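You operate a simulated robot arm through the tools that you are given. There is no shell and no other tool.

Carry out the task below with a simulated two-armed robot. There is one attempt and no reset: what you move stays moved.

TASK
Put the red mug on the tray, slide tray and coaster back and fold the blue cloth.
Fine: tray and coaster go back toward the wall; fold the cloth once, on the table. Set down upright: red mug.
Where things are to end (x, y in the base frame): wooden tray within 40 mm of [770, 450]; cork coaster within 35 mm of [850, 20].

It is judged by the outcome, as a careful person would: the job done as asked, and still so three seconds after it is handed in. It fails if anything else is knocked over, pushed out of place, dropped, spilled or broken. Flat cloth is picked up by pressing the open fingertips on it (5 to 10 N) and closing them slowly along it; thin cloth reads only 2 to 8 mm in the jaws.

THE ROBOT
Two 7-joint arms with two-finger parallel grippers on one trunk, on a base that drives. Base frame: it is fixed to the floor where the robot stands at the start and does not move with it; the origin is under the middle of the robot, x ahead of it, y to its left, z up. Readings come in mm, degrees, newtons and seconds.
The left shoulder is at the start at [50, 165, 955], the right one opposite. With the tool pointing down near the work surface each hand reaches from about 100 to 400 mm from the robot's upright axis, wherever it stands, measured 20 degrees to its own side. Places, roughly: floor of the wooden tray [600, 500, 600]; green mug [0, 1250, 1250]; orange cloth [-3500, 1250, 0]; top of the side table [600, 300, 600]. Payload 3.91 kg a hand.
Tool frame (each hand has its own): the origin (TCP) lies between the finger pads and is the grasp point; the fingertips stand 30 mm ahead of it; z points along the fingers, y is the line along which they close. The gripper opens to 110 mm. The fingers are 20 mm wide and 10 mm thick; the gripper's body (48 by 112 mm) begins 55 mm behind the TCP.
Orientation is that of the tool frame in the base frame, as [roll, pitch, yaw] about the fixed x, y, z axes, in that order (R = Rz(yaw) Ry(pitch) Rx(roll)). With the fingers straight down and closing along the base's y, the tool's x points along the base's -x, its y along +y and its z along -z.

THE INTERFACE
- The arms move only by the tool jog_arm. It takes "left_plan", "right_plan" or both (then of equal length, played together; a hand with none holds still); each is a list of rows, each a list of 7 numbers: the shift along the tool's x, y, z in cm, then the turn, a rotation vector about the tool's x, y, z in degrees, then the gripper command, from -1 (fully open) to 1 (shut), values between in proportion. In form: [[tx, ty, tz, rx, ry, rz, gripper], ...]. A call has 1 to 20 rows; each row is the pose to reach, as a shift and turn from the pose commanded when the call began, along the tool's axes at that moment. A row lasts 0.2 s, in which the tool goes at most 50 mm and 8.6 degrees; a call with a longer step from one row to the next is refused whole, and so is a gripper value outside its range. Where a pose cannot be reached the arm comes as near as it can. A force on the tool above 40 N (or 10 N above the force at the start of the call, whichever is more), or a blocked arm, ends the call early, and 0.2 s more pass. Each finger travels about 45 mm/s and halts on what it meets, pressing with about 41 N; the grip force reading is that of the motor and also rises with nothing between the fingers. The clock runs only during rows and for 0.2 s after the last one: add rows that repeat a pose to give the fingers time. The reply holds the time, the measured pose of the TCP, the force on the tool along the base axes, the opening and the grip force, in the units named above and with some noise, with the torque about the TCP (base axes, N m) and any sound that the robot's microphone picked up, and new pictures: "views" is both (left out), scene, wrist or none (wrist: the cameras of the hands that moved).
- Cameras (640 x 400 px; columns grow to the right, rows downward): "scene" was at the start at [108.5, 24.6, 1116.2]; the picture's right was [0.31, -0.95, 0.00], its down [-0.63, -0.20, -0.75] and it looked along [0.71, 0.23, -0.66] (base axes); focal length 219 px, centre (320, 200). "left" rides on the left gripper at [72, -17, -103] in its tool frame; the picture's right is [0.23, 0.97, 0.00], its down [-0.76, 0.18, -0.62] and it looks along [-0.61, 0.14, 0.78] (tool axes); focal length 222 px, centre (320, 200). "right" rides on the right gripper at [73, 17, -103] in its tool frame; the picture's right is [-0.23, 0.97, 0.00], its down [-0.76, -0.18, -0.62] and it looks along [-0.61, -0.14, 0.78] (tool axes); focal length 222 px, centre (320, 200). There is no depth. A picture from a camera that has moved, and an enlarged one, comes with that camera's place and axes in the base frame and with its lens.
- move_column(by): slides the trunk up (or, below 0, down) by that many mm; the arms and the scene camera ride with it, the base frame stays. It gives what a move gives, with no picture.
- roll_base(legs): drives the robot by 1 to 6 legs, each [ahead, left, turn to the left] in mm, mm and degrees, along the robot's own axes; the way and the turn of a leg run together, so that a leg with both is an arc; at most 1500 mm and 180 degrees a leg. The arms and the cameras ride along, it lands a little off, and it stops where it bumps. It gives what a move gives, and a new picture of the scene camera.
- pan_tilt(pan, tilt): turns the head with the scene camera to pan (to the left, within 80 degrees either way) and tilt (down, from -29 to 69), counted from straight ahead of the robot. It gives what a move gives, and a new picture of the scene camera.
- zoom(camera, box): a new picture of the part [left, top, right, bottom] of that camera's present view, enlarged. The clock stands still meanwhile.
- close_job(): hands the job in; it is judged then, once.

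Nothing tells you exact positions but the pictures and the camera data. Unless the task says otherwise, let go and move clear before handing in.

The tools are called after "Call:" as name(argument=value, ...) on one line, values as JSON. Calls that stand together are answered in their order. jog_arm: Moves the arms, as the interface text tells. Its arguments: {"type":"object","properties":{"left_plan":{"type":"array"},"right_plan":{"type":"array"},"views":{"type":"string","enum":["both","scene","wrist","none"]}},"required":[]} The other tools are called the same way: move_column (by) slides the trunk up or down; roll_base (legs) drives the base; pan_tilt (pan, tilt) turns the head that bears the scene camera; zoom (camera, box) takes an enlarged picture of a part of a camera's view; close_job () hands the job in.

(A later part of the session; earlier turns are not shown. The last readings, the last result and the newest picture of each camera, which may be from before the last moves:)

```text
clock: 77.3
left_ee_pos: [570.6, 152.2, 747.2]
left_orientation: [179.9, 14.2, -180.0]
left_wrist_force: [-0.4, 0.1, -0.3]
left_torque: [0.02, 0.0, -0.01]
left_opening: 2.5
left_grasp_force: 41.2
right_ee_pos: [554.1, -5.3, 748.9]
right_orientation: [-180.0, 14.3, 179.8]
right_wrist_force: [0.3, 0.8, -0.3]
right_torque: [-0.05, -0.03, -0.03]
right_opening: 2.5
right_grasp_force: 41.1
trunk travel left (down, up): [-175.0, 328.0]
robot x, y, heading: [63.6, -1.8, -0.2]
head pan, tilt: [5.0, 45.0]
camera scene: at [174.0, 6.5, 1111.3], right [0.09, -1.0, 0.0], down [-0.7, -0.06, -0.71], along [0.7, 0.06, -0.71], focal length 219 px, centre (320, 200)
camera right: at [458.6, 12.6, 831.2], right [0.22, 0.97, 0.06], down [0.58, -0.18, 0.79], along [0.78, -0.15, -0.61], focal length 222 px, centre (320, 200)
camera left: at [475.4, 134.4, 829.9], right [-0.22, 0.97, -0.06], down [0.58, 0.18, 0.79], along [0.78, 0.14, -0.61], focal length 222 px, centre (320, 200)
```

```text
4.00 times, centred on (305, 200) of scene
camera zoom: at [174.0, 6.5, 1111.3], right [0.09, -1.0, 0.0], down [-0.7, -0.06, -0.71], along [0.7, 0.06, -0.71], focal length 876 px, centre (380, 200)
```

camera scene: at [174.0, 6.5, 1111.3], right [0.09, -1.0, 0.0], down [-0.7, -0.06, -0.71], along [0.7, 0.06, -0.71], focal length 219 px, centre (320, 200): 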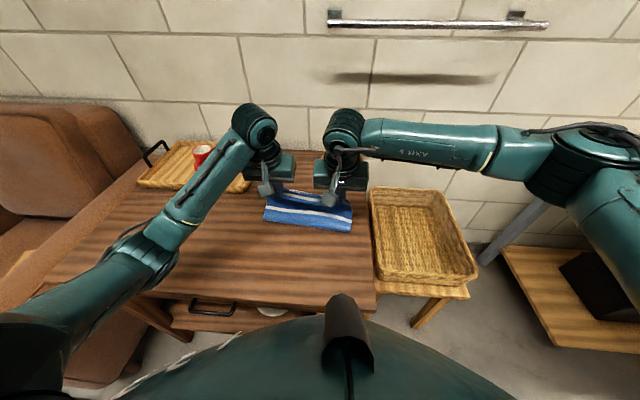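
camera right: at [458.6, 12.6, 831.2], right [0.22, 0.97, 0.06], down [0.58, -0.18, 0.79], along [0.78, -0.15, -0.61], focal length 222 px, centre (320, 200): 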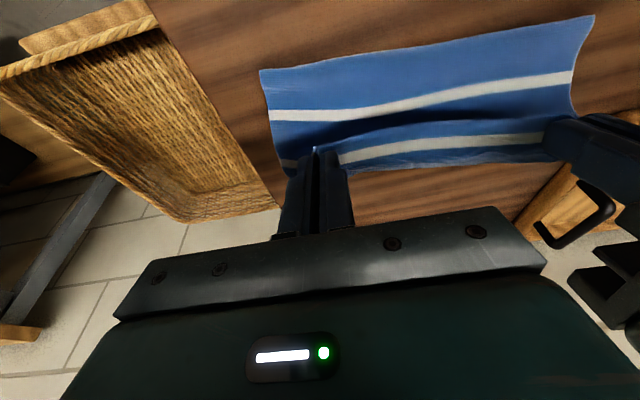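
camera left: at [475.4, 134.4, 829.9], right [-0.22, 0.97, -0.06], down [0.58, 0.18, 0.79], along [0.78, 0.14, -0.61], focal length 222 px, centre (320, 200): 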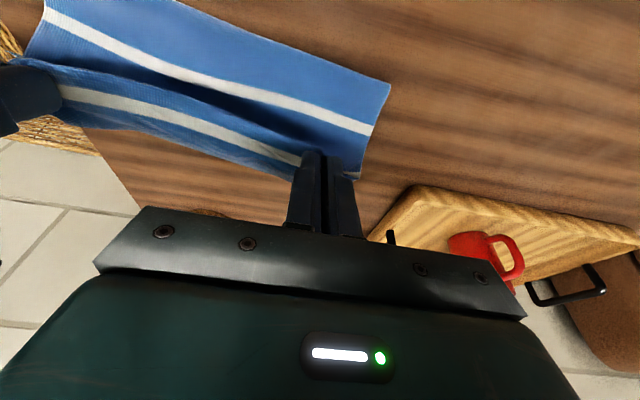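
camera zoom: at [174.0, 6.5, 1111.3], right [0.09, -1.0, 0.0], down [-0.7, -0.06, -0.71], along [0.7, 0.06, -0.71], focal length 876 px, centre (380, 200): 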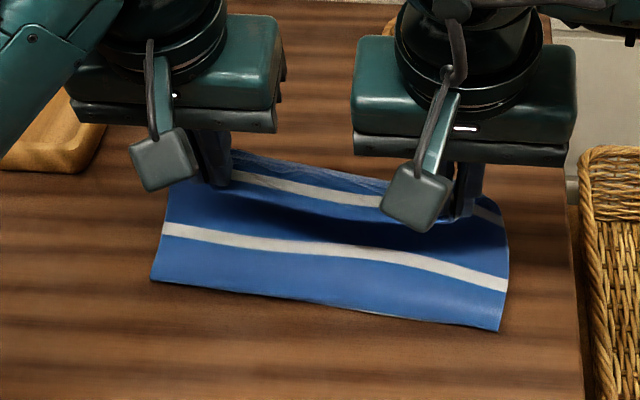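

Only the top layer is up. I'll draw the edge back toward me so the lower half lies flat again up to the middle, then refold with a taut arc.

Call:
jog_arm(left_plan=[[1.45, 0.2, -1.6, 0, 1.8, 0, 1], [3.14, 0.4, -3.06, 0, 3.6, 0, 1], [4.93, 0.6, -4.13, 0, 5.4, 0, 1], [6.87, 0.8, -4.62, 0, 7.2, 0, 1], [8.96, 1.0, -4.53, 0, 9, 0, 1], [11.14, 1.2, -4.05, 0, 10.8, 0, 1], [13.49, 1.4, -2.9, 0, 12.6, 0, 1], [15.66, 1.5, -1.69, 0, 14.2, 0, 1], [15.66, 1.5, -1.69, 0, 14.2, 0, 1]], right_plan=[[1.45, 0.2, -1.6, 0, 1.8, 0, 1], [3.14, 0.4, -3.06, 0, 3.6, 0, 1], [4.93, 0.6, -4.13, 0, 5.4, 0, 1], [6.87, 0.8, -4.62, 0, 7.2, 0, 1], [8.96, 1.0, -4.53, 0, 9, 0, 1], [11.14, 1.2, -4.05, 0, 10.8, 0, 1], [13.49, 1.4, -2.9, 0, 12.6, 0, 1], [15.66, 1.5, -1.69, 0, 14.2, 0, 1], [15.66, 1.5, -1.69, 0, 14.2, 0, 1]])

Call:
zoom(camera="scene", box=[220, 170, 370, 270])

```text
clock: 79.3
left_ee_pos: [414.4, 167.2, 725.8]
left_orientation: [179.9, 0.1, 180.0]
left_wrist_force: [-0.3, 0.9, -0.2]
left_torque: [0.02, -0.02, -0.02]
left_opening: 2.5
left_grasp_force: 40.9
right_ee_pos: [398.6, 11.7, 725.4]
right_orientation: [180.0, 0.1, 179.7]
right_wrist_force: [-0.3, 0.9, -0.5]
right_torque: [-0.01, -0.05, 0.01]
right_opening: 2.6
right_grasp_force: 41.0
trunk travel left (down, up): [-175.0, 328.0]
robot x, y, heading: [64.9, 0.4, -0.3]
head pan, tilt: [5.0, 45.0]
camera scene: at [174.1, 6.5, 1111.3], right [0.09, -1.0, 0.0], down [-0.7, -0.06, -0.71], along [0.7, 0.06, -0.71], focal length 219 px, centre (320, 200)
camera right: at [326.0, 28.7, 829.2], right [0.23, 0.97, 0.0], down [0.76, -0.18, 0.62], along [0.61, -0.14, -0.78], focal length 222 px, centre (320, 200)
camera left: at [341.7, 150.5, 829.7], right [-0.23, 0.97, 0.0], down [0.76, 0.18, 0.62], along [0.61, 0.14, -0.78], focal length 222 px, centre (320, 200)
```

scene: 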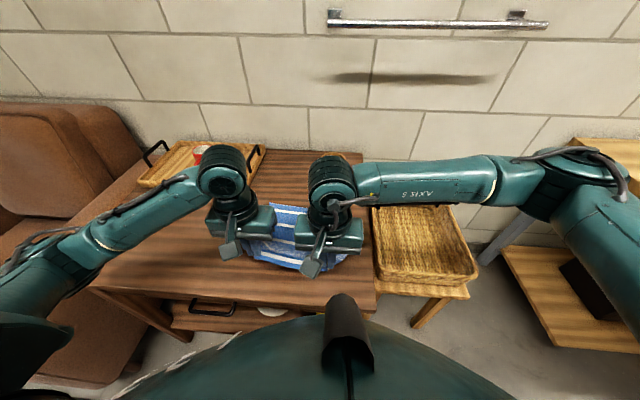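
right: 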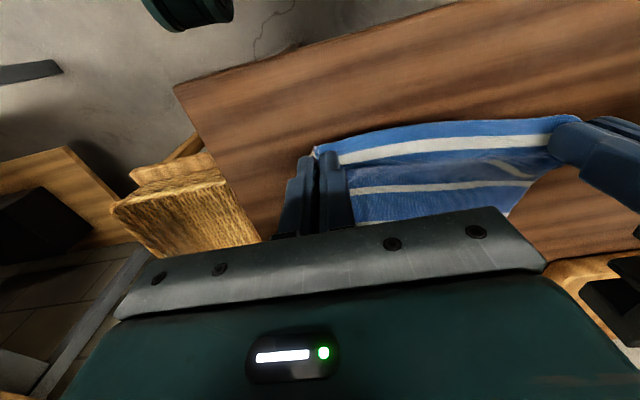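
left: 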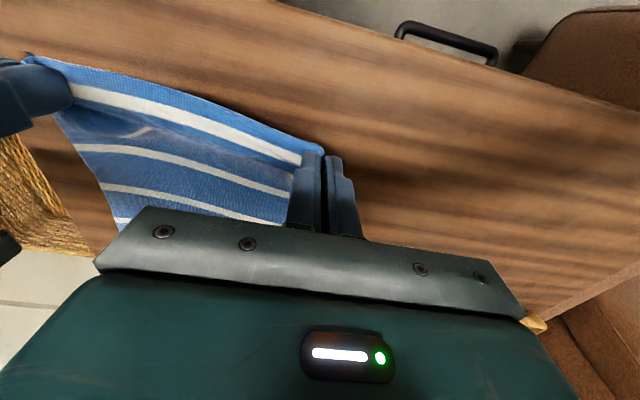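

```text
4.00 times, centred on (295, 220) of scene
camera zoom: at [174.1, 6.5, 1111.3], right [0.09, -1.0, 0.0], down [-0.7, -0.06, -0.71], along [0.7, 0.06, -0.71], focal length 876 px, centre (420, 120)
```

zoom: 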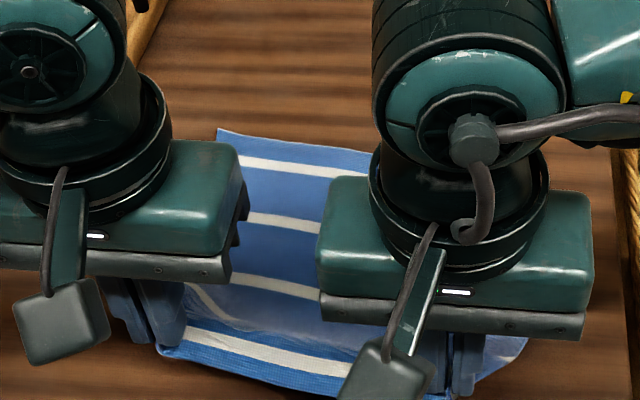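

The cloth is open again and its far half lies flat. I'll refold with a taut arc centred on the middle stripe, and check partway.

Call:
jog_arm(left_plan=[[-0.25, -0.1, -1.66, 0, 0, 0, 1], [-1.61, -0.2, -2.9, 0, 0, 0, 1], [-3.18, -0.3, -3.88, 0, 0, 0, 1], [-4.89, -0.4, -4.59, 0, 0, 0, 1], [-6.71, -0.5, -5.0, 0, 0, 0, 1], [-8.57, -0.6, -5.09, 0, 0, 0, 1], [-10.42, -0.7, -4.87, 0, 0, 0, 1], [-12.21, -0.8, -4.34, 0, 0, 0, 1], [-13.87, -0.9, -3.52, 0, 0, 0, 1], [-13.87, -0.9, -3.52, 0, 0, 0, 1]], right_plan=[[-0.25, -0.1, -1.66, 0, 0, 0, 1], [-1.61, -0.2, -2.9, 0, 0, 0, 1], [-3.18, -0.3, -3.88, 0, 0, 0, 1], [-4.89, -0.4, -4.59, 0, 0, 0, 1], [-6.71, -0.5, -5.0, 0, 0, 0, 1], [-8.57, -0.6, -5.09, 0, 0, 0, 1], [-10.42, -0.7, -4.87, 0, 0, 0, 1], [-12.21, -0.8, -4.34, 0, 0, 0, 1], [-13.87, -0.9, -3.52, 0, 0, 0, 1], [-13.87, -0.9, -3.52, 0, 0, 0, 1]])

Call:
zoom(camera="scene", box=[230, 150, 380, 250])

```text
clock: 81.5
left_ee_pos: [552.3, 158.7, 760.3]
left_orientation: [180.0, 0.1, 179.9]
left_wrist_force: [0.7, -0.3, 0.1]
left_torque: [-0.02, 0.03, -0.03]
left_opening: 2.4
left_grasp_force: 41.4
right_ee_pos: [539.5, 3.3, 762.0]
right_orientation: [-180.0, 0.1, 179.7]
right_wrist_force: [0.0, 1.1, 1.0]
right_torque: [-0.03, 0.0, -0.01]
right_opening: 2.7
right_grasp_force: 41.1
trunk travel left (down, up): [-175.0, 328.0]
robot x, y, heading: [65.6, -0.4, -0.0]
head pan, tilt: [5.0, 45.0]
camera scene: at [174.2, 6.4, 1111.3], right [0.09, -1.0, 0.0], down [-0.7, -0.06, -0.71], along [0.7, 0.06, -0.71], focal length 219 px, centre (320, 200)
camera right: at [465.4, 19.3, 865.6], right [0.23, 0.97, 0.0], down [0.76, -0.18, 0.62], along [0.61, -0.14, -0.78], focal length 222 px, centre (320, 200)
camera left: at [481.1, 141.9, 864.7], right [-0.23, 0.97, 0.0], down [0.76, 0.18, 0.62], along [0.61, 0.14, -0.78], focal length 222 px, centre (320, 200)
```

scene: 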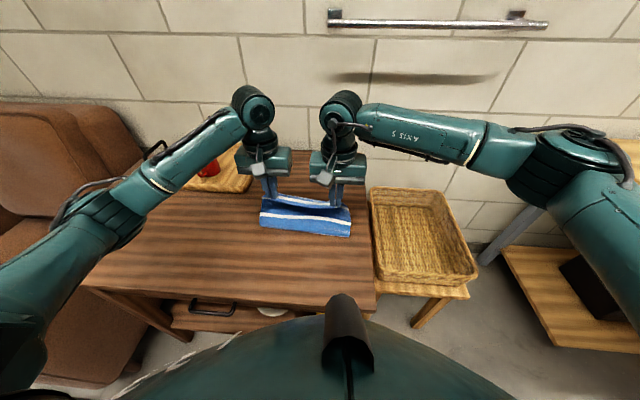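
right: 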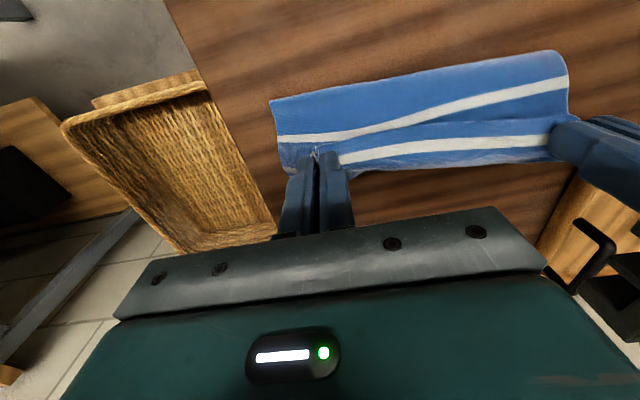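
left: 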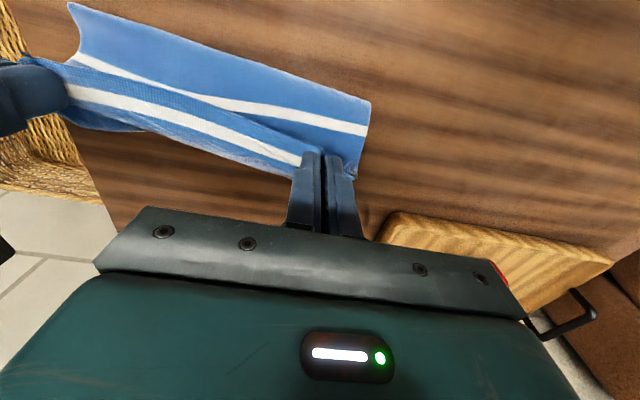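

```text
4.00 times, centred on (305, 200) of scene
camera zoom: at [174.2, 6.4, 1111.3], right [0.09, -1.0, 0.0], down [-0.7, -0.06, -0.71], along [0.7, 0.06, -0.71], focal length 876 px, centre (380, 200)
```

zoom: 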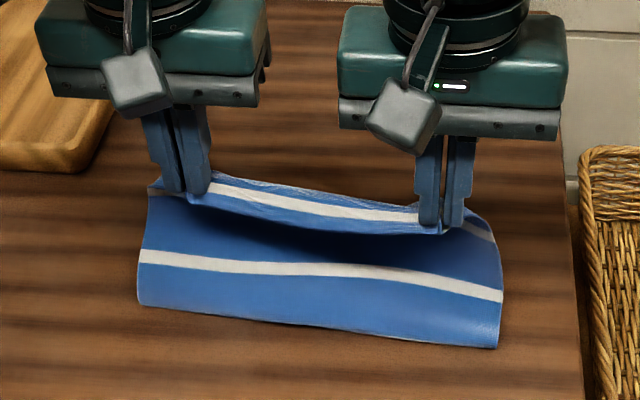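

The crease is now near the middle stripe. Going further forward would roll it on, so this time I'll lower more steeply and land the edge a little short, then check.

Call:
jog_arm(left_plan=[[-1.0, -0.1, 1.0, 0, 0, 0, 1], [-1.9, -0.2, 2.5, 0, 0, 0, 1], [-2.7, -0.3, 4.2, 0, 0, 0, 1], [-3.3, -0.4, 5.8, 0, 0, 0, 1], [-3.7, -0.5, 7.2, 0, 0, 0, 1], [-3.8, -0.5, 7.8, 0, 0, 0, 1], [-3.8, -0.5, 7.8, 0, 0, 0, 1]], right_plan=[[-1.0, -0.1, 1.0, 0, 0, 0, 1], [-1.9, -0.2, 2.5, 0, 0, 0, 1], [-2.7, -0.3, 4.2, 0, 0, 0, 1], [-3.3, -0.4, 5.8, 0, 0, 0, 1], [-3.7, -0.5, 7.2, 0, 0, 0, 1], [-3.8, -0.5, 7.8, 0, 0, 0, 1], [-3.8, -0.5, 7.8, 0, 0, 0, 1]])

Call:
zoom(camera="scene", box=[230, 150, 380, 250])

Call:
zoom(camera="left", box=[0, 0, 440, 240])

```text
clock: 83.1
left_ee_pos: [592.5, 152.0, 682.1]
left_orientation: [179.9, 0.1, 180.0]
left_wrist_force: [0.0, 0.5, 0.2]
left_torque: [0.04, -0.01, -0.03]
left_opening: 2.4
left_grasp_force: 41.4
right_ee_pos: [575.0, -2.7, 684.4]
right_orientation: [-180.0, 0.2, 179.9]
right_wrist_force: [0.7, -0.7, -0.4]
right_torque: [-0.04, 0.02, -0.01]
right_opening: 2.7
right_grasp_force: 40.9
trunk travel left (down, up): [-175.0, 328.0]
robot x, y, heading: [59.6, 0.2, -0.3]
head pan, tilt: [5.0, 45.0]
camera scene: at [174.1, 6.5, 1111.3], right [0.09, -1.0, 0.0], down [-0.7, -0.06, -0.71], along [0.7, 0.06, -0.71], focal length 219 px, centre (320, 200)
camera right: at [502.4, 14.3, 787.0], right [0.23, 0.97, 0.0], down [0.76, -0.18, 0.62], along [0.61, -0.14, -0.78], focal length 222 px, centre (320, 200)
camera left: at [519.5, 135.1, 785.5], right [-0.23, 0.97, 0.0], down [0.76, 0.18, 0.62], along [0.61, 0.14, -0.78], focal length 222 px, centre (320, 200)
```

scene: 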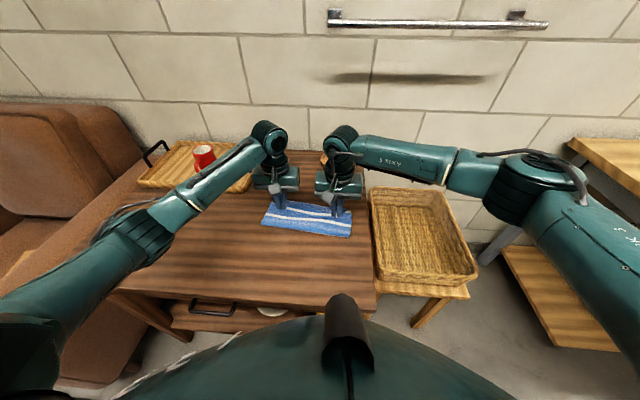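
right: 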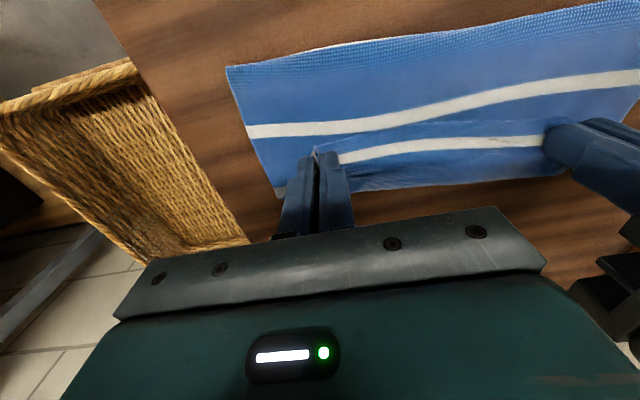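
left: 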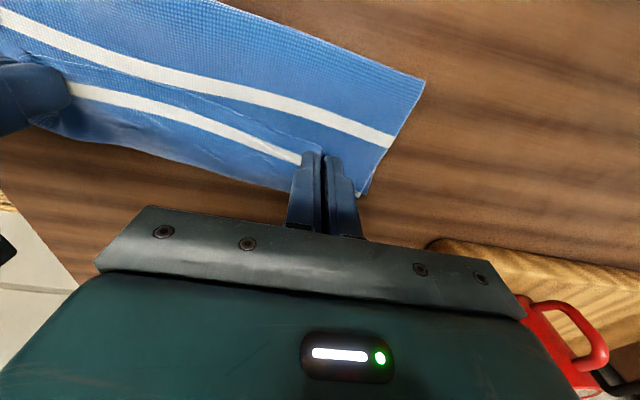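

```text
4.00 times, centred on (305, 200) of scene
camera zoom: at [174.1, 6.5, 1111.3], right [0.09, -1.0, 0.0], down [-0.7, -0.06, -0.71], along [0.7, 0.06, -0.71], focal length 876 px, centre (380, 200)
```

zoom: 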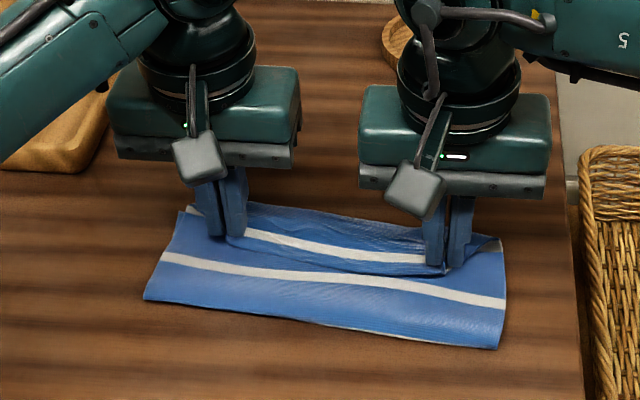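

```text
1.45 times, centred on (220, 120) of left
camera zoom: at [519.5, 135.1, 785.5], right [-0.23, 0.97, 0.0], down [0.76, 0.18, 0.62], along [0.61, 0.14, -0.78], focal length 323 px, centre (466, 316)
```

zoom: 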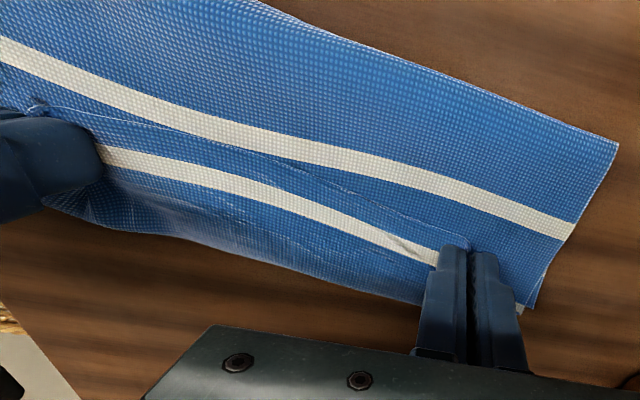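

The edge still curls under ahead of the jaws. I'll lift slightly and run forward so the top layer trails flat behind the fingers, then lay it down and check before easing it back.

Call:
jog_arm(left_plan=[[-0.5, 0, -1.5, 0, 0, 0, 1], [-1.5, 0, -2.8, 0, 0, 0, 1], [-3.0, 0, -3.2, 0, 0, 0, 1], [-4.3, 0, -3.0, 0, 0, 0, 1], [-5.2, 0, -2.0, 0, 0, 0, 1], [-5.7, 0, -0.8, 0, 0, 0, 1], [-5.7, 0, 0.2, 0, 0, 0, 1], [-5.7, 0, 0.2, 0, 0, 0, 1]], right_plan=[[-0.5, 0, -1.5, 0, 0, 0, 1], [-1.5, 0, -2.8, 0, 0, 0, 1], [-3.0, 0, -3.2, 0, 0, 0, 1], [-4.3, 0, -3.0, 0, 0, 0, 1], [-5.2, 0, -2.0, 0, 0, 0, 1], [-5.7, 0, -0.8, 0, 0, 0, 1], [-5.7, 0, 0.2, 0, 0, 0, 1], [-5.7, 0, 0.2, 0, 0, 0, 1]])

Call:
zoom(camera="scene", box=[230, 150, 380, 250])

Call:
zoom(camera="right", box=[200, 0, 640, 240])

```text
clock: 84.9
left_ee_pos: [647.8, 151.6, 680.9]
left_orientation: [179.9, 0.1, 179.8]
left_wrist_force: [-0.4, 0.4, 0.1]
left_torque: [0.0, 0.0, -0.02]
left_opening: 2.6
left_grasp_force: 41.2
right_ee_pos: [632.4, -3.5, 680.0]
right_orientation: [180.0, 0.2, 179.7]
right_wrist_force: [0.1, 0.2, -0.6]
right_torque: [-0.02, 0.02, 0.01]
right_opening: 2.5
right_grasp_force: 41.0
trunk travel left (down, up): [-175.0, 328.0]
robot x, y, heading: [65.9, 2.6, -0.3]
head pan, tilt: [5.0, 45.0]
camera scene: at [174.1, 6.5, 1111.3], right [0.09, -1.0, 0.0], down [-0.7, -0.06, -0.71], along [0.7, 0.06, -0.71], focal length 219 px, centre (320, 200)
camera right: at [559.1, 13.8, 783.9], right [0.23, 0.97, 0.0], down [0.76, -0.18, 0.62], along [0.61, -0.14, -0.78], focal length 222 px, centre (320, 200)
camera left: at [575.1, 136.0, 784.2], right [-0.23, 0.97, 0.0], down [0.76, 0.18, 0.62], along [0.61, 0.14, -0.78], focal length 222 px, centre (320, 200)
```

scene: 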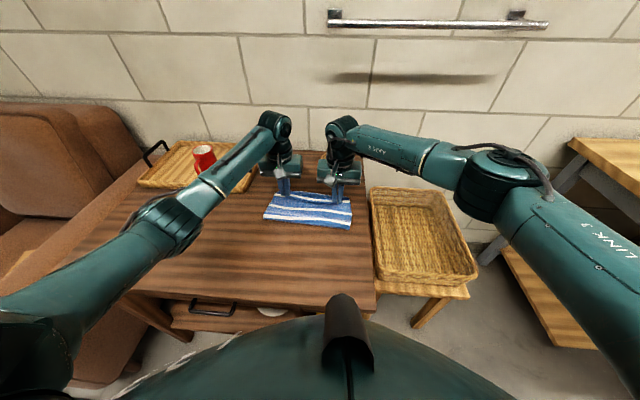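
right: 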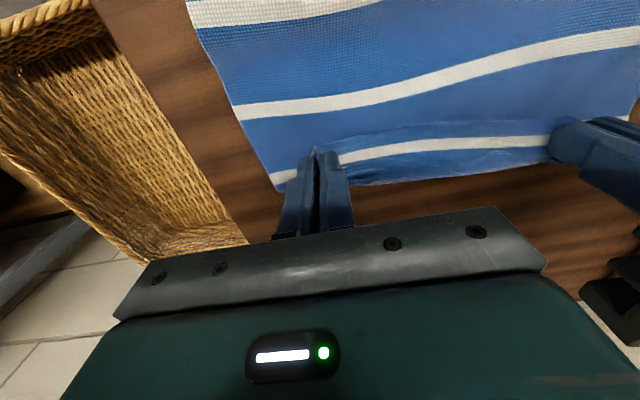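
left: 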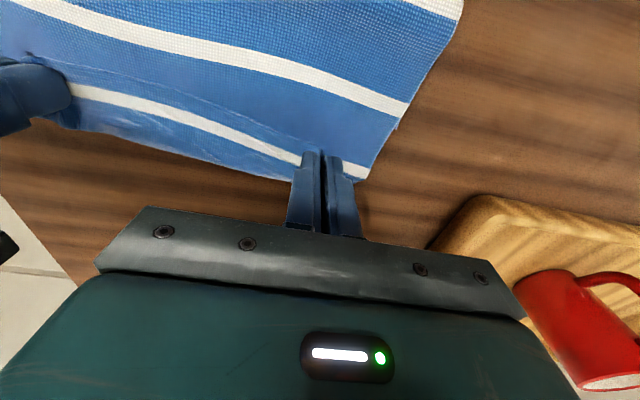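

```text
4.00 times, centred on (305, 200) of scene
camera zoom: at [174.1, 6.5, 1111.3], right [0.09, -1.0, 0.0], down [-0.7, -0.06, -0.71], along [0.7, 0.06, -0.71], focal length 876 px, centre (380, 200)
```

zoom: 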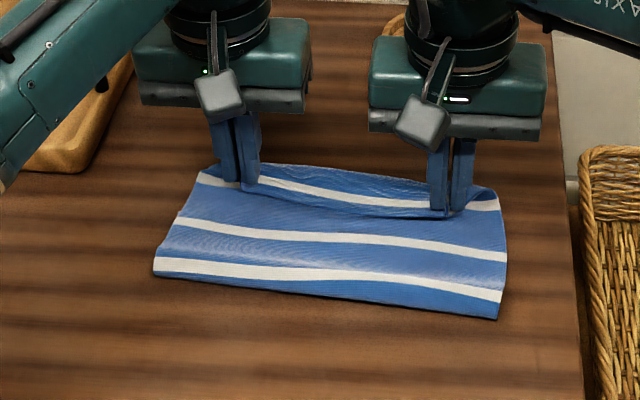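

```text
1.45 times, centred on (420, 120) of right
camera zoom: at [559.1, 13.8, 783.9], right [0.23, 0.97, 0.0], down [0.76, -0.18, 0.62], along [0.61, -0.14, -0.78], focal length 323 px, centre (174, 316)
```

zoom: 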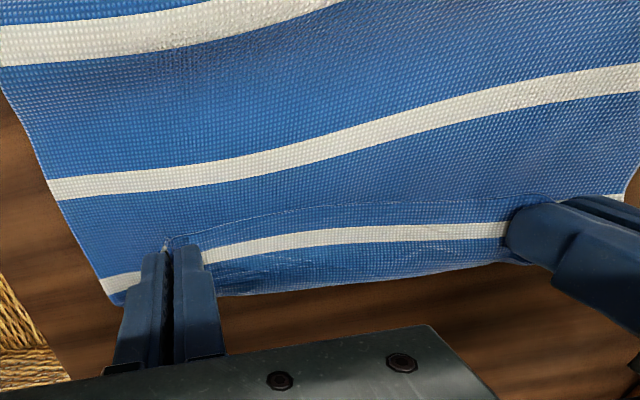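

The stripes now show a nearly centred fold, with only the strip that was in the jaws turned back, about 25 mm wide. I'll release and lift clear to look.

Call:
jog_arm(left_plan=[[0, 0, 0, 0, 0, 0, 0.9], [0, 0, 0, 0, 0, 0, 0.75], [0, 0, 0, 0, 0, 0, 0.6], [0, 0, 0, 0, 0, 0, 0.45], [0, 0, 0, 0, 0, 0, 0.4], [0, 0, -1.5, 0, 0, 0, 0.4], [0, 0, -4, 0, 0, 0, 0.4], [0, 0, -7, 0, 0, 0, 0.4], [3, 2, -9, 0, 0, 0, 0.4], [6, 4, -10, 0, 0, 0, 0.4], [9, 6, -10, 0, 0, 0, 0.4], [12, 9, -10, 0, 0, 0, 0.4]], right_plan=[[0, 0, 0, 0, 0, 0, 0.9], [0, 0, 0, 0, 0, 0, 0.75], [0, 0, 0, 0, 0, 0, 0.6], [0, 0, 0, 0, 0, 0, 0.45], [0, 0, 0, 0, 0, 0, 0.4], [0, 0, -1.5, 0, 0, 0, 0.4], [0, 0, -4, 0, 0, 0, 0.4], [0, 0, -7, 0, 0, 0, 0.4], [3, -2, -9, 0, 0, 0, 0.4], [6, -4, -10, 0, 0, 0, 0.4], [9, -6, -10, 0, 0, 0, 0.4], [12, -9, -10, 0, 0, 0, 0.4]])

Call:
zoom(camera="scene", box=[255, 180, 365, 240])

Call:
zoom(camera="left", box=[0, 0, 330, 200])

Call:
zoom(camera="right", box=[310, 0, 640, 200])

```text
clock: 87.5
left_ee_pos: [525.4, 243.4, 778.2]
left_orientation: [179.9, -0.1, 179.9]
left_wrist_force: [1.6, -0.4, 0.5]
left_torque: [0.02, -0.03, 0.01]
left_opening: 33.3
left_grasp_force: 0.0
right_ee_pos: [512.6, -94.3, 780.7]
right_orientation: [-179.9, 0.1, 179.8]
right_wrist_force: [-0.3, -0.3, 0.4]
right_torque: [0.0, 0.01, -0.01]
right_opening: 32.9
right_grasp_force: 0.1
trunk travel left (down, up): [-175.0, 328.0]
robot x, y, heading: [64.2, -1.0, -0.1]
head pan, tilt: [5.0, 45.0]
camera scene: at [174.1, 6.4, 1111.4], right [0.09, -1.0, 0.0], down [-0.7, -0.06, -0.71], along [0.7, 0.06, -0.71], focal length 219 px, centre (320, 200)
camera right: at [439.0, -77.8, 883.8], right [0.23, 0.97, 0.0], down [0.76, -0.18, 0.62], along [0.61, -0.14, -0.78], focal length 222 px, centre (320, 200)
camera left: at [453.7, 227.9, 882.2], right [-0.23, 0.97, 0.0], down [0.76, 0.18, 0.62], along [0.61, 0.14, -0.78], focal length 222 px, centre (320, 200)
```

scene: 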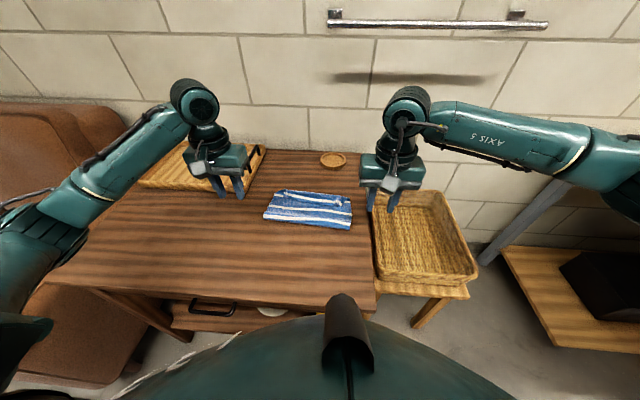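
right: 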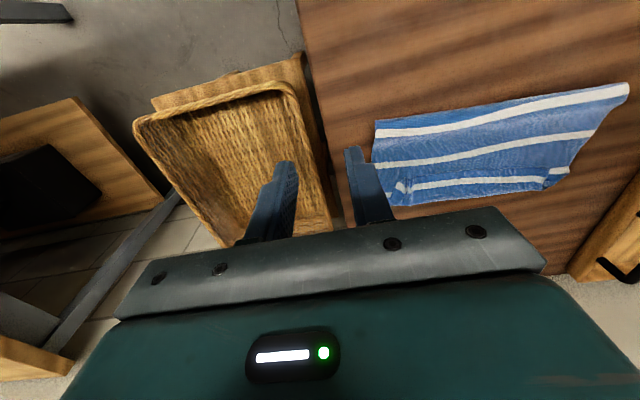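
left: 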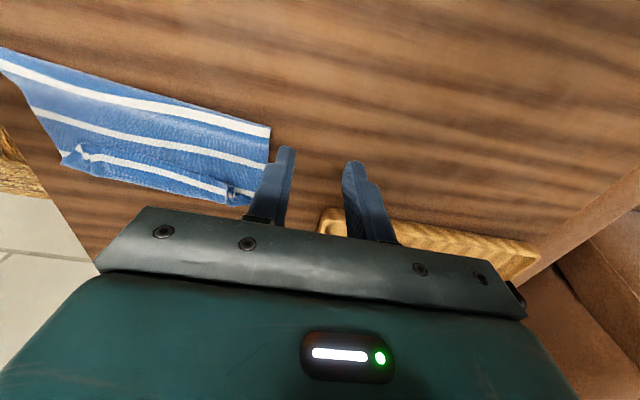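

```text
5.82 times, centred on (310, 210) of scene
camera zoom: at [174.1, 6.4, 1111.4], right [0.09, -1.0, 0.0], down [-0.7, -0.06, -0.71], along [0.7, 0.06, -0.71], focal length 1274 px, centre (378, 142)
```

zoom: 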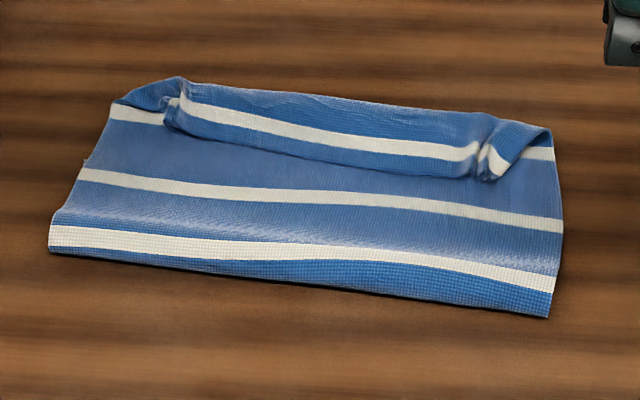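

```text
1.94 times, centred on (165, 100) of left
camera zoom: at [453.7, 227.9, 882.2], right [-0.23, 0.97, 0.0], down [0.76, 0.18, 0.62], along [0.61, 0.14, -0.78], focal length 431 px, centre (621, 394)
```

zoom: 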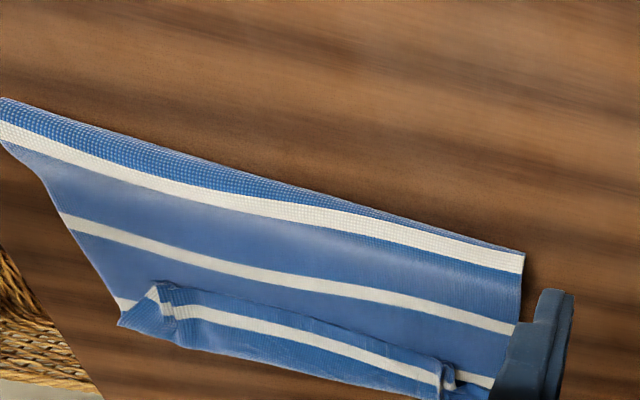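

```text
1.94 times, centred on (475, 100) of right
camera zoom: at [439.0, -77.8, 883.8], right [0.23, 0.97, 0.0], down [0.76, -0.18, 0.62], along [0.61, -0.14, -0.78], focal length 431 px, centre (19, 394)
```

zoom: 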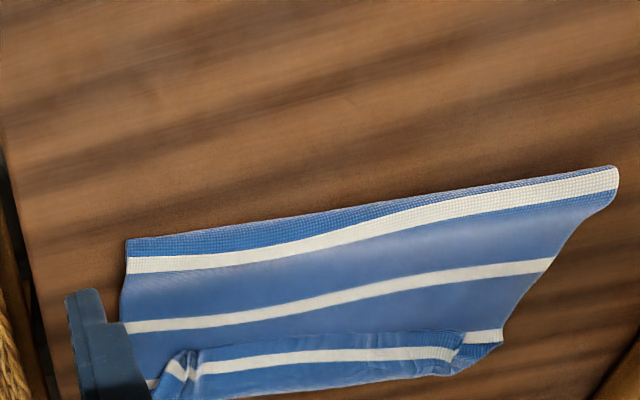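

The stripes show the crease has rolled past the middle, because pulling forward rolls it. Landing the jaws around x ≈ 557 should leave the crease at mid-cloth, and I can then flip the small strip forward. I'll retake the puckers, slightly closer to the edge.

Call:
jog_arm(left_plan=[[-3, -2.5, 0.5, 0, 0, 0, 0.4], [-6, -5, 0.5, 0, 0, 0, 0.4], [-9, -7.5, 1, 0, 0, 0, 0.4], [-11.5, -9, 2, 0, 0, 0, 0.4], [-11.54, -9, 5, 0, 0, 0, 0.4], [-11.54, -9, 7.5, 0, 0, 0, 0.4], [-11.54, -9, 8.8, 0, 0, 0, 0.4], [-11.54, -9, 8.8, 0, 0, 0, 0.4]], right_plan=[[-3, 2.5, 0.5, 0, 0, 0, 0.4], [-6, 5, 0.5, 0, 0, 0, 0.4], [-9, 7.5, 1, 0, 0, 0, 0.4], [-11.2, 9, 2, 0, 0, 0, 0.4], [-11.28, 9, 5, 0, 0, 0, 0.4], [-11.28, 9, 7.5, 0, 0, 0, 0.4], [-11.28, 9, 9.0, 0, 0, 0, 0.4], [-11.28, 9, 9.0, 0, 0, 0, 0.4]], views="none")

Call:
zoom(camera="left", box=[180, 60, 440, 230])

Call:
zoom(camera="right", box=[200, 60, 460, 230])

```text
clock: 89.3
left_ee_pos: [643.6, 153.5, 690.6]
left_orientation: [179.9, 0.1, -180.0]
left_wrist_force: [-0.5, 0.0, 0.5]
left_torque: [-0.04, -0.01, -0.02]
left_opening: 32.9
left_grasp_force: 0.0
right_ee_pos: [625.1, -2.6, 691.4]
right_orientation: [180.0, 0.1, 179.8]
right_wrist_force: [-0.4, 0.5, 0.0]
right_torque: [-0.01, 0.01, 0.02]
right_opening: 32.8
right_grasp_force: 0.0
trunk travel left (down, up): [-175.0, 328.0]
robot x, y, heading: [62.7, 1.3, 0.0]
head pan, tilt: [5.0, 45.0]
```

```text
2.35 times, centred on (310, 145) of left
camera zoom: at [570.3, 136.5, 795.2], right [-0.23, 0.97, 0.0], down [0.76, 0.18, 0.62], along [0.61, 0.14, -0.78], focal length 523 px, centre (344, 329)
```

zoom: 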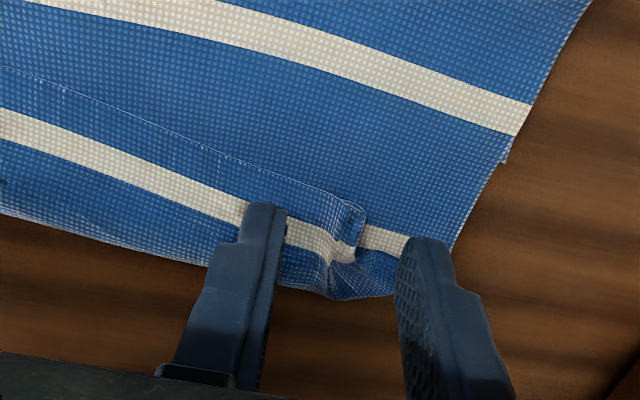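

```text
2.35 times, centred on (330, 145) of right
camera zoom: at [551.5, 14.3, 794.4], right [0.23, 0.97, 0.0], down [0.76, -0.18, 0.62], along [0.61, -0.14, -0.78], focal length 523 px, centre (296, 329)
```

zoom: 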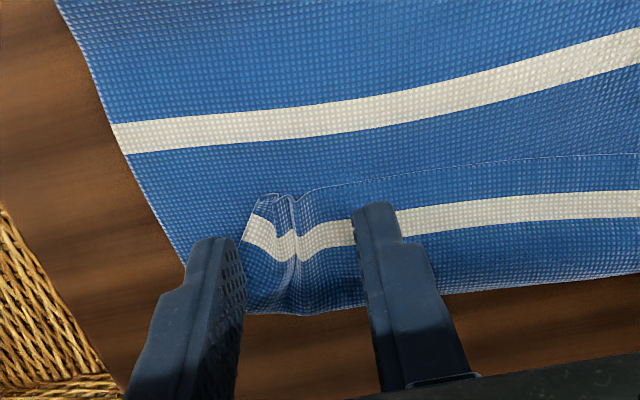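

Call:
jog_arm(left_plan=[[0, 0, 0.7, 0, 0, 0, 0.4], [0, 0, 1.35, 0, 0, 0, 0.4], [0, 0, 1.4, 0, 0, 0, 0.4], [0, 0, 1.4, 0, 0, 0, 0.48], [0, 0, 1.4, 0, 0, 0, 0.56], [0, 0, 1.4, 0, 0, 0, 0.64], [0, 0, 1.4, 0, 0, 0, 0.72], [0, 0, 1.4, 0, 0, 0, 0.8], [0, 0, 1.4, 0, 0, 0, 0.88], [0, 0, 1.4, 0, 0, 0, 0.94], [0, 0, 1.4, 0, 0, 0, 1], [0, 0, 1.4, 0, 0, 0, 1]], right_plan=[[0.2, 0, 0.7, 0, 0, 0, 0.4], [0.2, 0, 1.35, 0, 0, 0, 0.4], [0.2, 0, 1.45, 0, 0, 0, 0.4], [0.2, 0, 1.45, 0, 0, 0, 0.48], [0.2, 0, 1.45, 0, 0, 0, 0.56], [0.2, 0, 1.45, 0, 0, 0, 0.64], [0.2, 0, 1.45, 0, 0, 0, 0.72], [0.2, 0, 1.45, 0, 0, 0, 0.8], [0.2, 0, 1.45, 0, 0, 0, 0.88], [0.2, 0, 1.45, 0, 0, 0, 0.94], [0.2, 0, 1.45, 0, 0, 0, 1], [0.2, 0, 1.45, 0, 0, 0, 1]], views="wrist")

```text
clock: 91.9
left_ee_pos: [642.8, 151.2, 677.8]
left_orientation: [-180.0, 0.0, -180.0]
left_wrist_force: [0.5, -1.3, -1.2]
left_torque: [-0.05, -0.02, -0.03]
left_opening: 2.9
left_grasp_force: 40.6
right_ee_pos: [622.4, -1.6, 675.9]
right_orientation: [-180.0, 0.1, 179.8]
right_wrist_force: [0.1, 2.0, 0.3]
right_torque: [-0.01, -0.01, 0.05]
right_opening: 2.6
right_grasp_force: 40.6
trunk travel left (down, up): [-175.0, 328.0]
robot x, y, heading: [64.3, 0.2, -0.2]
head pan, tilt: [5.0, 45.0]
camera right: at [549.7, 14.3, 779.7], right [0.23, 0.97, 0.0], down [0.76, -0.18, 0.62], along [0.61, -0.14, -0.78], focal length 222 px, centre (320, 200)
camera left: at [570.5, 135.5, 781.9], right [-0.23, 0.97, 0.0], down [0.76, 0.18, 0.62], along [0.61, 0.14, -0.78], focal length 222 px, centre (320, 200)
```

right: 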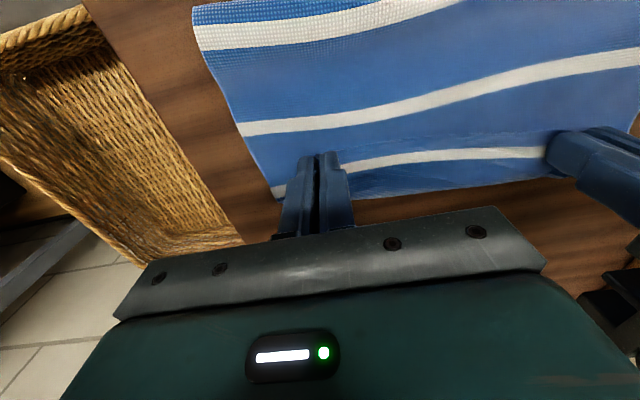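
left: 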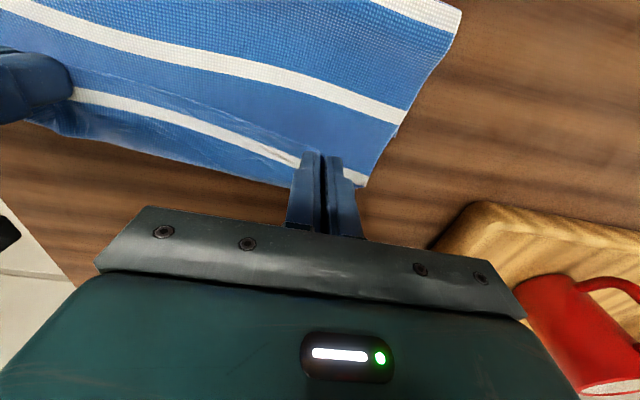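

Call:
jog_arm(left_plan=[[0.4, 0.1, -2.2, 0, 0, 0, 1], [1.2, 0.2, -4.5, 0, 0, 0, 1], [2.7, 0.3, -6.6, 0, 0, 0, 1], [4.7, 0.4, -8.2, 0, 0, 0, 1], [7, 0.5, -9.2, 0, 0, 0, 1], [9.5, 0.6, -9.6, 0, 0, 0, 1], [12, 0.7, -9.4, 0, 0, 0, 1], [14.5, 0.8, -8.6, 0, 0, 0, 1], [17, 0.9, -7.4, 0, 0, 0, 1], [19.5, 1, -5.8, 0, 0, 0, 1], [22, 1.1, -4.2, 0, 0, 0, 1], [23.8, 1.2, -2.9, 0, 0, 0, 1], [23.8, 1.2, -2.9, 0, 0, 0, 1]], right_plan=[[0.4, 0.1, -2.2, 0, 0, 0, 1], [1.2, 0.2, -4.5, 0, 0, 0, 1], [2.7, 0.3, -6.6, 0, 0, 0, 1], [4.7, 0.4, -8.2, 0, 0, 0, 1], [7, 0.5, -9.2, 0, 0, 0, 1], [9.5, 0.6, -9.6, 0, 0, 0, 1], [12, 0.7, -9.4, 0, 0, 0, 1], [14.5, 0.8, -8.6, 0, 0, 0, 1], [17, 0.9, -7.4, 0, 0, 0, 1], [19.5, 1, -5.8, 0, 0, 0, 1], [22, 1.1, -4.2, 0, 0, 0, 1], [23.8, 1.2, -2.9, 0, 0, 0, 1], [23.8, 1.2, -2.9, 0, 0, 0, 1]])

Call:
zoom(camera="scene", box=[220, 170, 370, 270])

Call:
zoom(camera="left", box=[0, 0, 400, 240])

```text
clock: 94.7
left_ee_pos: [403.6, 163.7, 709.2]
left_orientation: [-180.0, 0.1, -180.0]
left_wrist_force: [0.2, -0.8, -0.8]
left_torque: [-0.07, -0.02, -0.03]
left_opening: 2.7
left_grasp_force: 41.3
right_ee_pos: [385.7, 10.3, 706.0]
right_orientation: [180.0, 0.1, 179.9]
right_wrist_force: [0.5, 1.1, -0.3]
right_torque: [0.01, 0.01, 0.01]
right_opening: 2.4
right_grasp_force: 40.7
trunk travel left (down, up): [-175.0, 328.0]
robot x, y, heading: [66.7, -1.7, -0.0]
head pan, tilt: [5.0, 45.0]
camera scene: at [174.1, 6.5, 1111.3], right [0.09, -1.0, 0.0], down [-0.7, -0.06, -0.71], along [0.7, 0.06, -0.71], focal length 219 px, centre (320, 200)
camera right: at [312.4, 27.0, 809.4], right [0.23, 0.97, 0.0], down [0.76, -0.18, 0.62], along [0.61, -0.14, -0.78], focal length 222 px, centre (320, 200)
camera left: at [331.8, 147.6, 812.2], right [-0.23, 0.97, 0.0], down [0.76, 0.18, 0.62], along [0.61, 0.14, -0.78], focal length 222 px, centre (320, 200)
```

scene: 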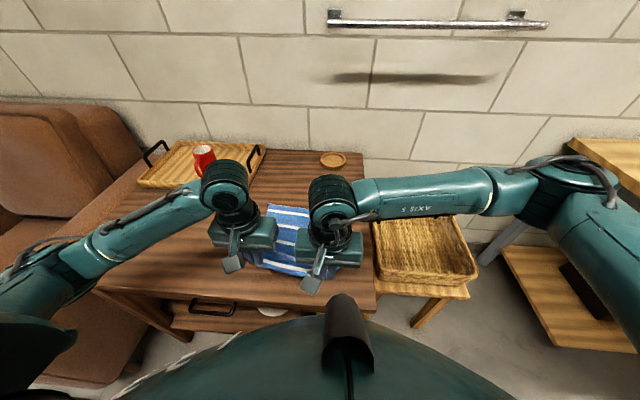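
right: 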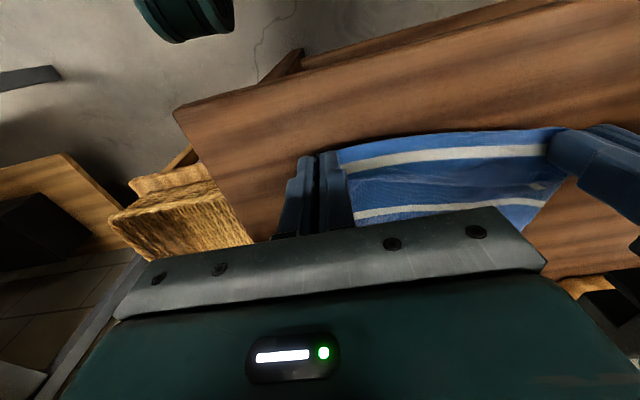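
left: 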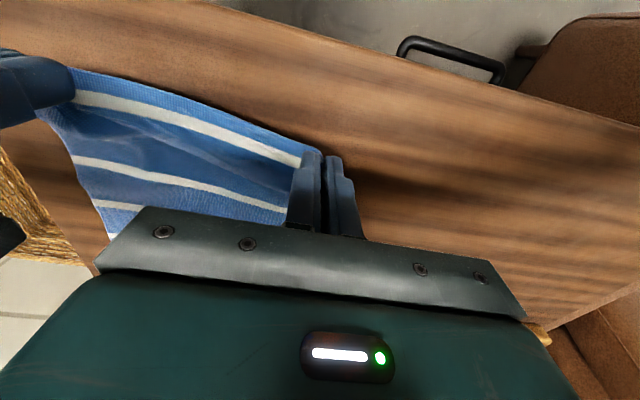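

```text
4.00 times, centred on (295, 220) of scene
camera zoom: at [174.1, 6.5, 1111.3], right [0.09, -1.0, 0.0], down [-0.7, -0.06, -0.71], along [0.7, 0.06, -0.71], focal length 876 px, centre (420, 120)
```

zoom: 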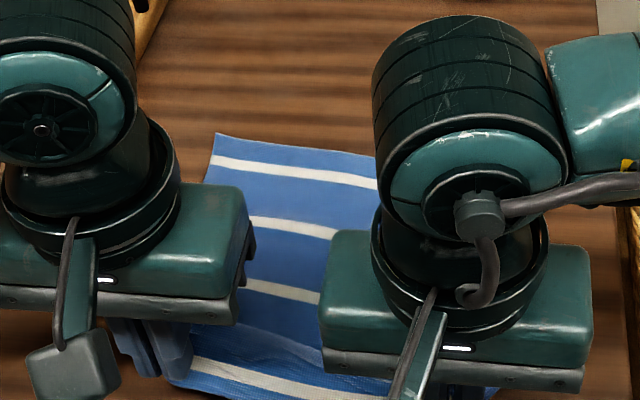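

```text
1.60 times, centred on (200, 120) of left
camera zoom: at [331.8, 147.6, 812.2], right [-0.23, 0.97, 0.0], down [0.76, 0.18, 0.62], along [0.61, 0.14, -0.78], focal length 355 px, centre (512, 328)
```

zoom: 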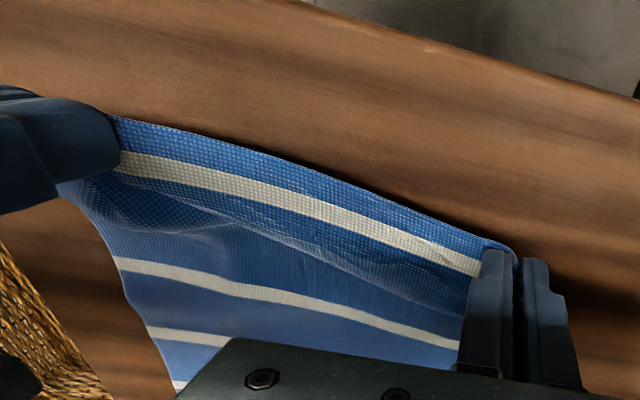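

The cloth is opened flat again. The far edge is at about x = 601 and the middle stripe at about 481. I'll refold, landing the jaws at about x = 543.

Call:
jog_arm(left_plan=[[0, 0, -1.6, 0, 0, 0, 1], [-0.7, -0.1, -3.2, 0, 0, 0, 1], [-1.8, -0.15, -4.6, 0, 0, 0, 1], [-3.2, -0.2, -5.7, 0, 0, 0, 1], [-4.8, -0.3, -6.5, 0, 0, 0, 1], [-6.6, -0.4, -6.9, 0, 0, 0, 1], [-8.4, -0.5, -7.0, 0, 0, 0, 1], [-10.1, -0.6, -6.7, 0, 0, 0, 1], [-11.6, -0.7, -6.0, 0, 0, 0, 1], [-12.8, -0.8, -5.0, 0, 0, 0, 1], [-13.7, -0.9, -3.7, 0, 0, 0, 1], [-14.3, -0.95, -2.2, 0, 0, 0, 1], [-14.6, -1.0, -0.6, 0, 0, 0, 1], [-14.7, -1.0, 1.0, 0, 0, 0, 1], [-14.7, -1.0, 2.6, 0, 0, 0, 1], [-14.7, -1.0, 2.6, 0, 0, 0, 1]], right_plan=[[0, 0, -1.6, 0, 0, 0, 1], [-0.7, -0.1, -3.2, 0, 0, 0, 1], [-1.8, -0.15, -4.6, 0, 0, 0, 1], [-3.2, -0.2, -5.7, 0, 0, 0, 1], [-4.8, -0.3, -6.5, 0, 0, 0, 1], [-6.6, -0.4, -6.9, 0, 0, 0, 1], [-8.4, -0.5, -7.0, 0, 0, 0, 1], [-10.1, -0.6, -6.7, 0, 0, 0, 1], [-11.6, -0.7, -6.0, 0, 0, 0, 1], [-12.8, -0.8, -5.0, 0, 0, 0, 1], [-13.7, -0.9, -3.7, 0, 0, 0, 1], [-14.3, -0.95, -2.2, 0, 0, 0, 1], [-14.6, -1.0, -0.6, 0, 0, 0, 1], [-14.7, -1.0, 1.0, 0, 0, 0, 1], [-14.7, -1.0, 2.4, 0, 0, 0, 1], [-14.7, -1.0, 2.4, 0, 0, 0, 1]])

Call:
zoom(camera="scene", box=[230, 160, 380, 260])

Call:
zoom(camera="left", box=[0, 0, 440, 240])

```text
clock: 98.1
left_ee_pos: [552.2, 155.2, 680.2]
left_orientation: [-180.0, 0.1, 180.0]
left_wrist_force: [0.5, -2.8, 1.4]
left_torque: [-0.08, 0.01, 0.01]
left_opening: 2.7
left_grasp_force: 40.7
right_ee_pos: [532.3, -1.5, 680.4]
right_orientation: [180.0, 0.1, 179.8]
right_wrist_force: [-0.8, 1.8, 0.0]
right_torque: [0.04, -0.01, 0.02]
right_opening: 2.5
right_grasp_force: 40.9
trunk travel left (down, up): [-175.0, 328.0]
robot x, y, heading: [62.2, -0.4, 0.1]
head pan, tilt: [5.0, 45.0]
camera scene: at [174.2, 6.5, 1111.3], right [0.09, -1.0, 0.0], down [-0.7, -0.06, -0.71], along [0.7, 0.06, -0.71], focal length 219 px, centre (320, 200)
camera right: at [459.1, 15.4, 783.5], right [0.23, 0.97, 0.0], down [0.76, -0.18, 0.62], along [0.61, -0.14, -0.78], focal length 222 px, centre (320, 200)
camera left: at [480.0, 138.0, 784.2], right [-0.23, 0.97, 0.0], down [0.76, 0.18, 0.62], along [0.61, 0.14, -0.78], focal length 222 px, centre (320, 200)
```

scene: 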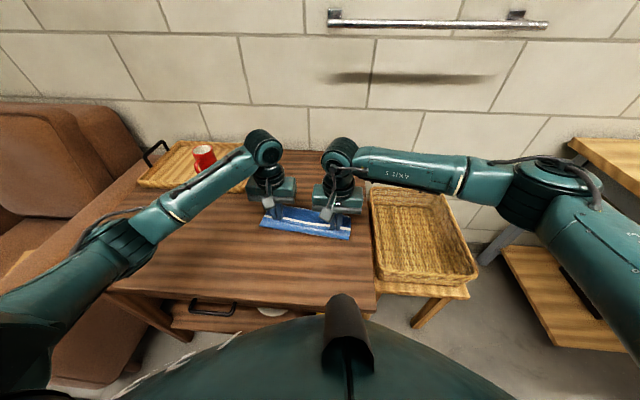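
right: 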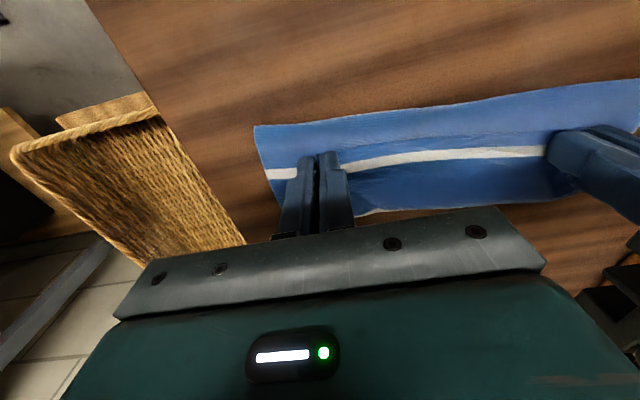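
left: 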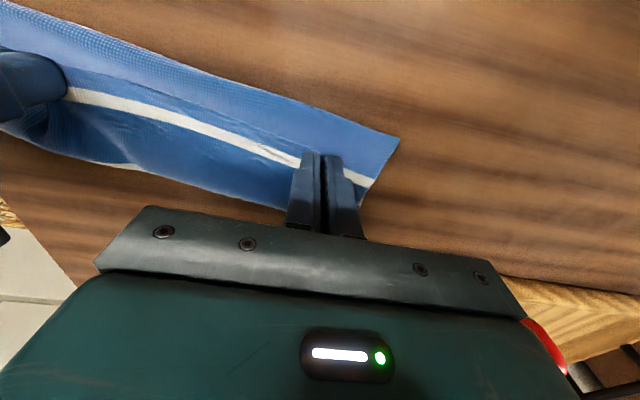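

```text
4.00 times, centred on (305, 210) of scene
camera zoom: at [174.2, 6.5, 1111.3], right [0.09, -1.0, 0.0], down [-0.7, -0.06, -0.71], along [0.7, 0.06, -0.71], focal length 876 px, centre (380, 160)
```

zoom: 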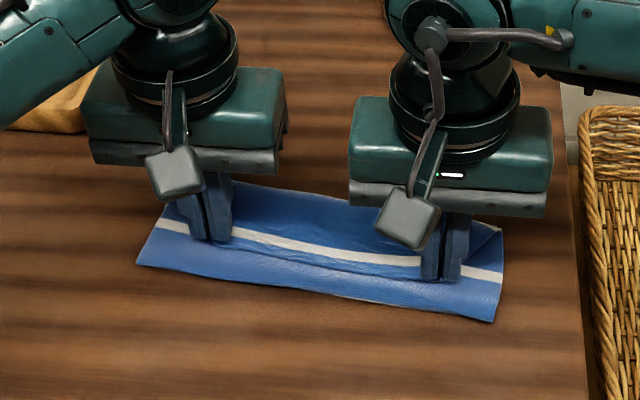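

```text
1.45 times, centred on (220, 120) of left
camera zoom: at [480.0, 138.0, 784.2], right [-0.23, 0.97, 0.0], down [0.76, 0.18, 0.62], along [0.61, 0.14, -0.78], focal length 323 px, centre (466, 316)
```

zoom: 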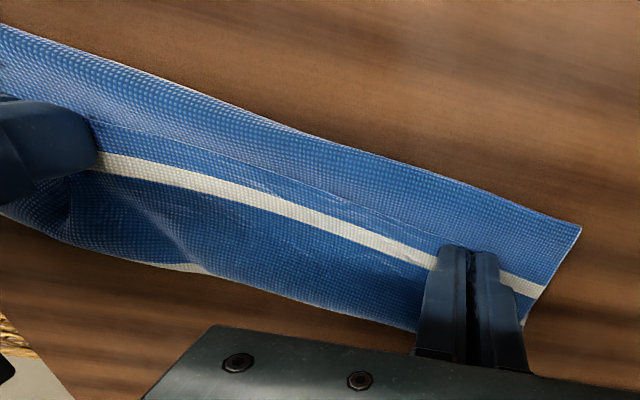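

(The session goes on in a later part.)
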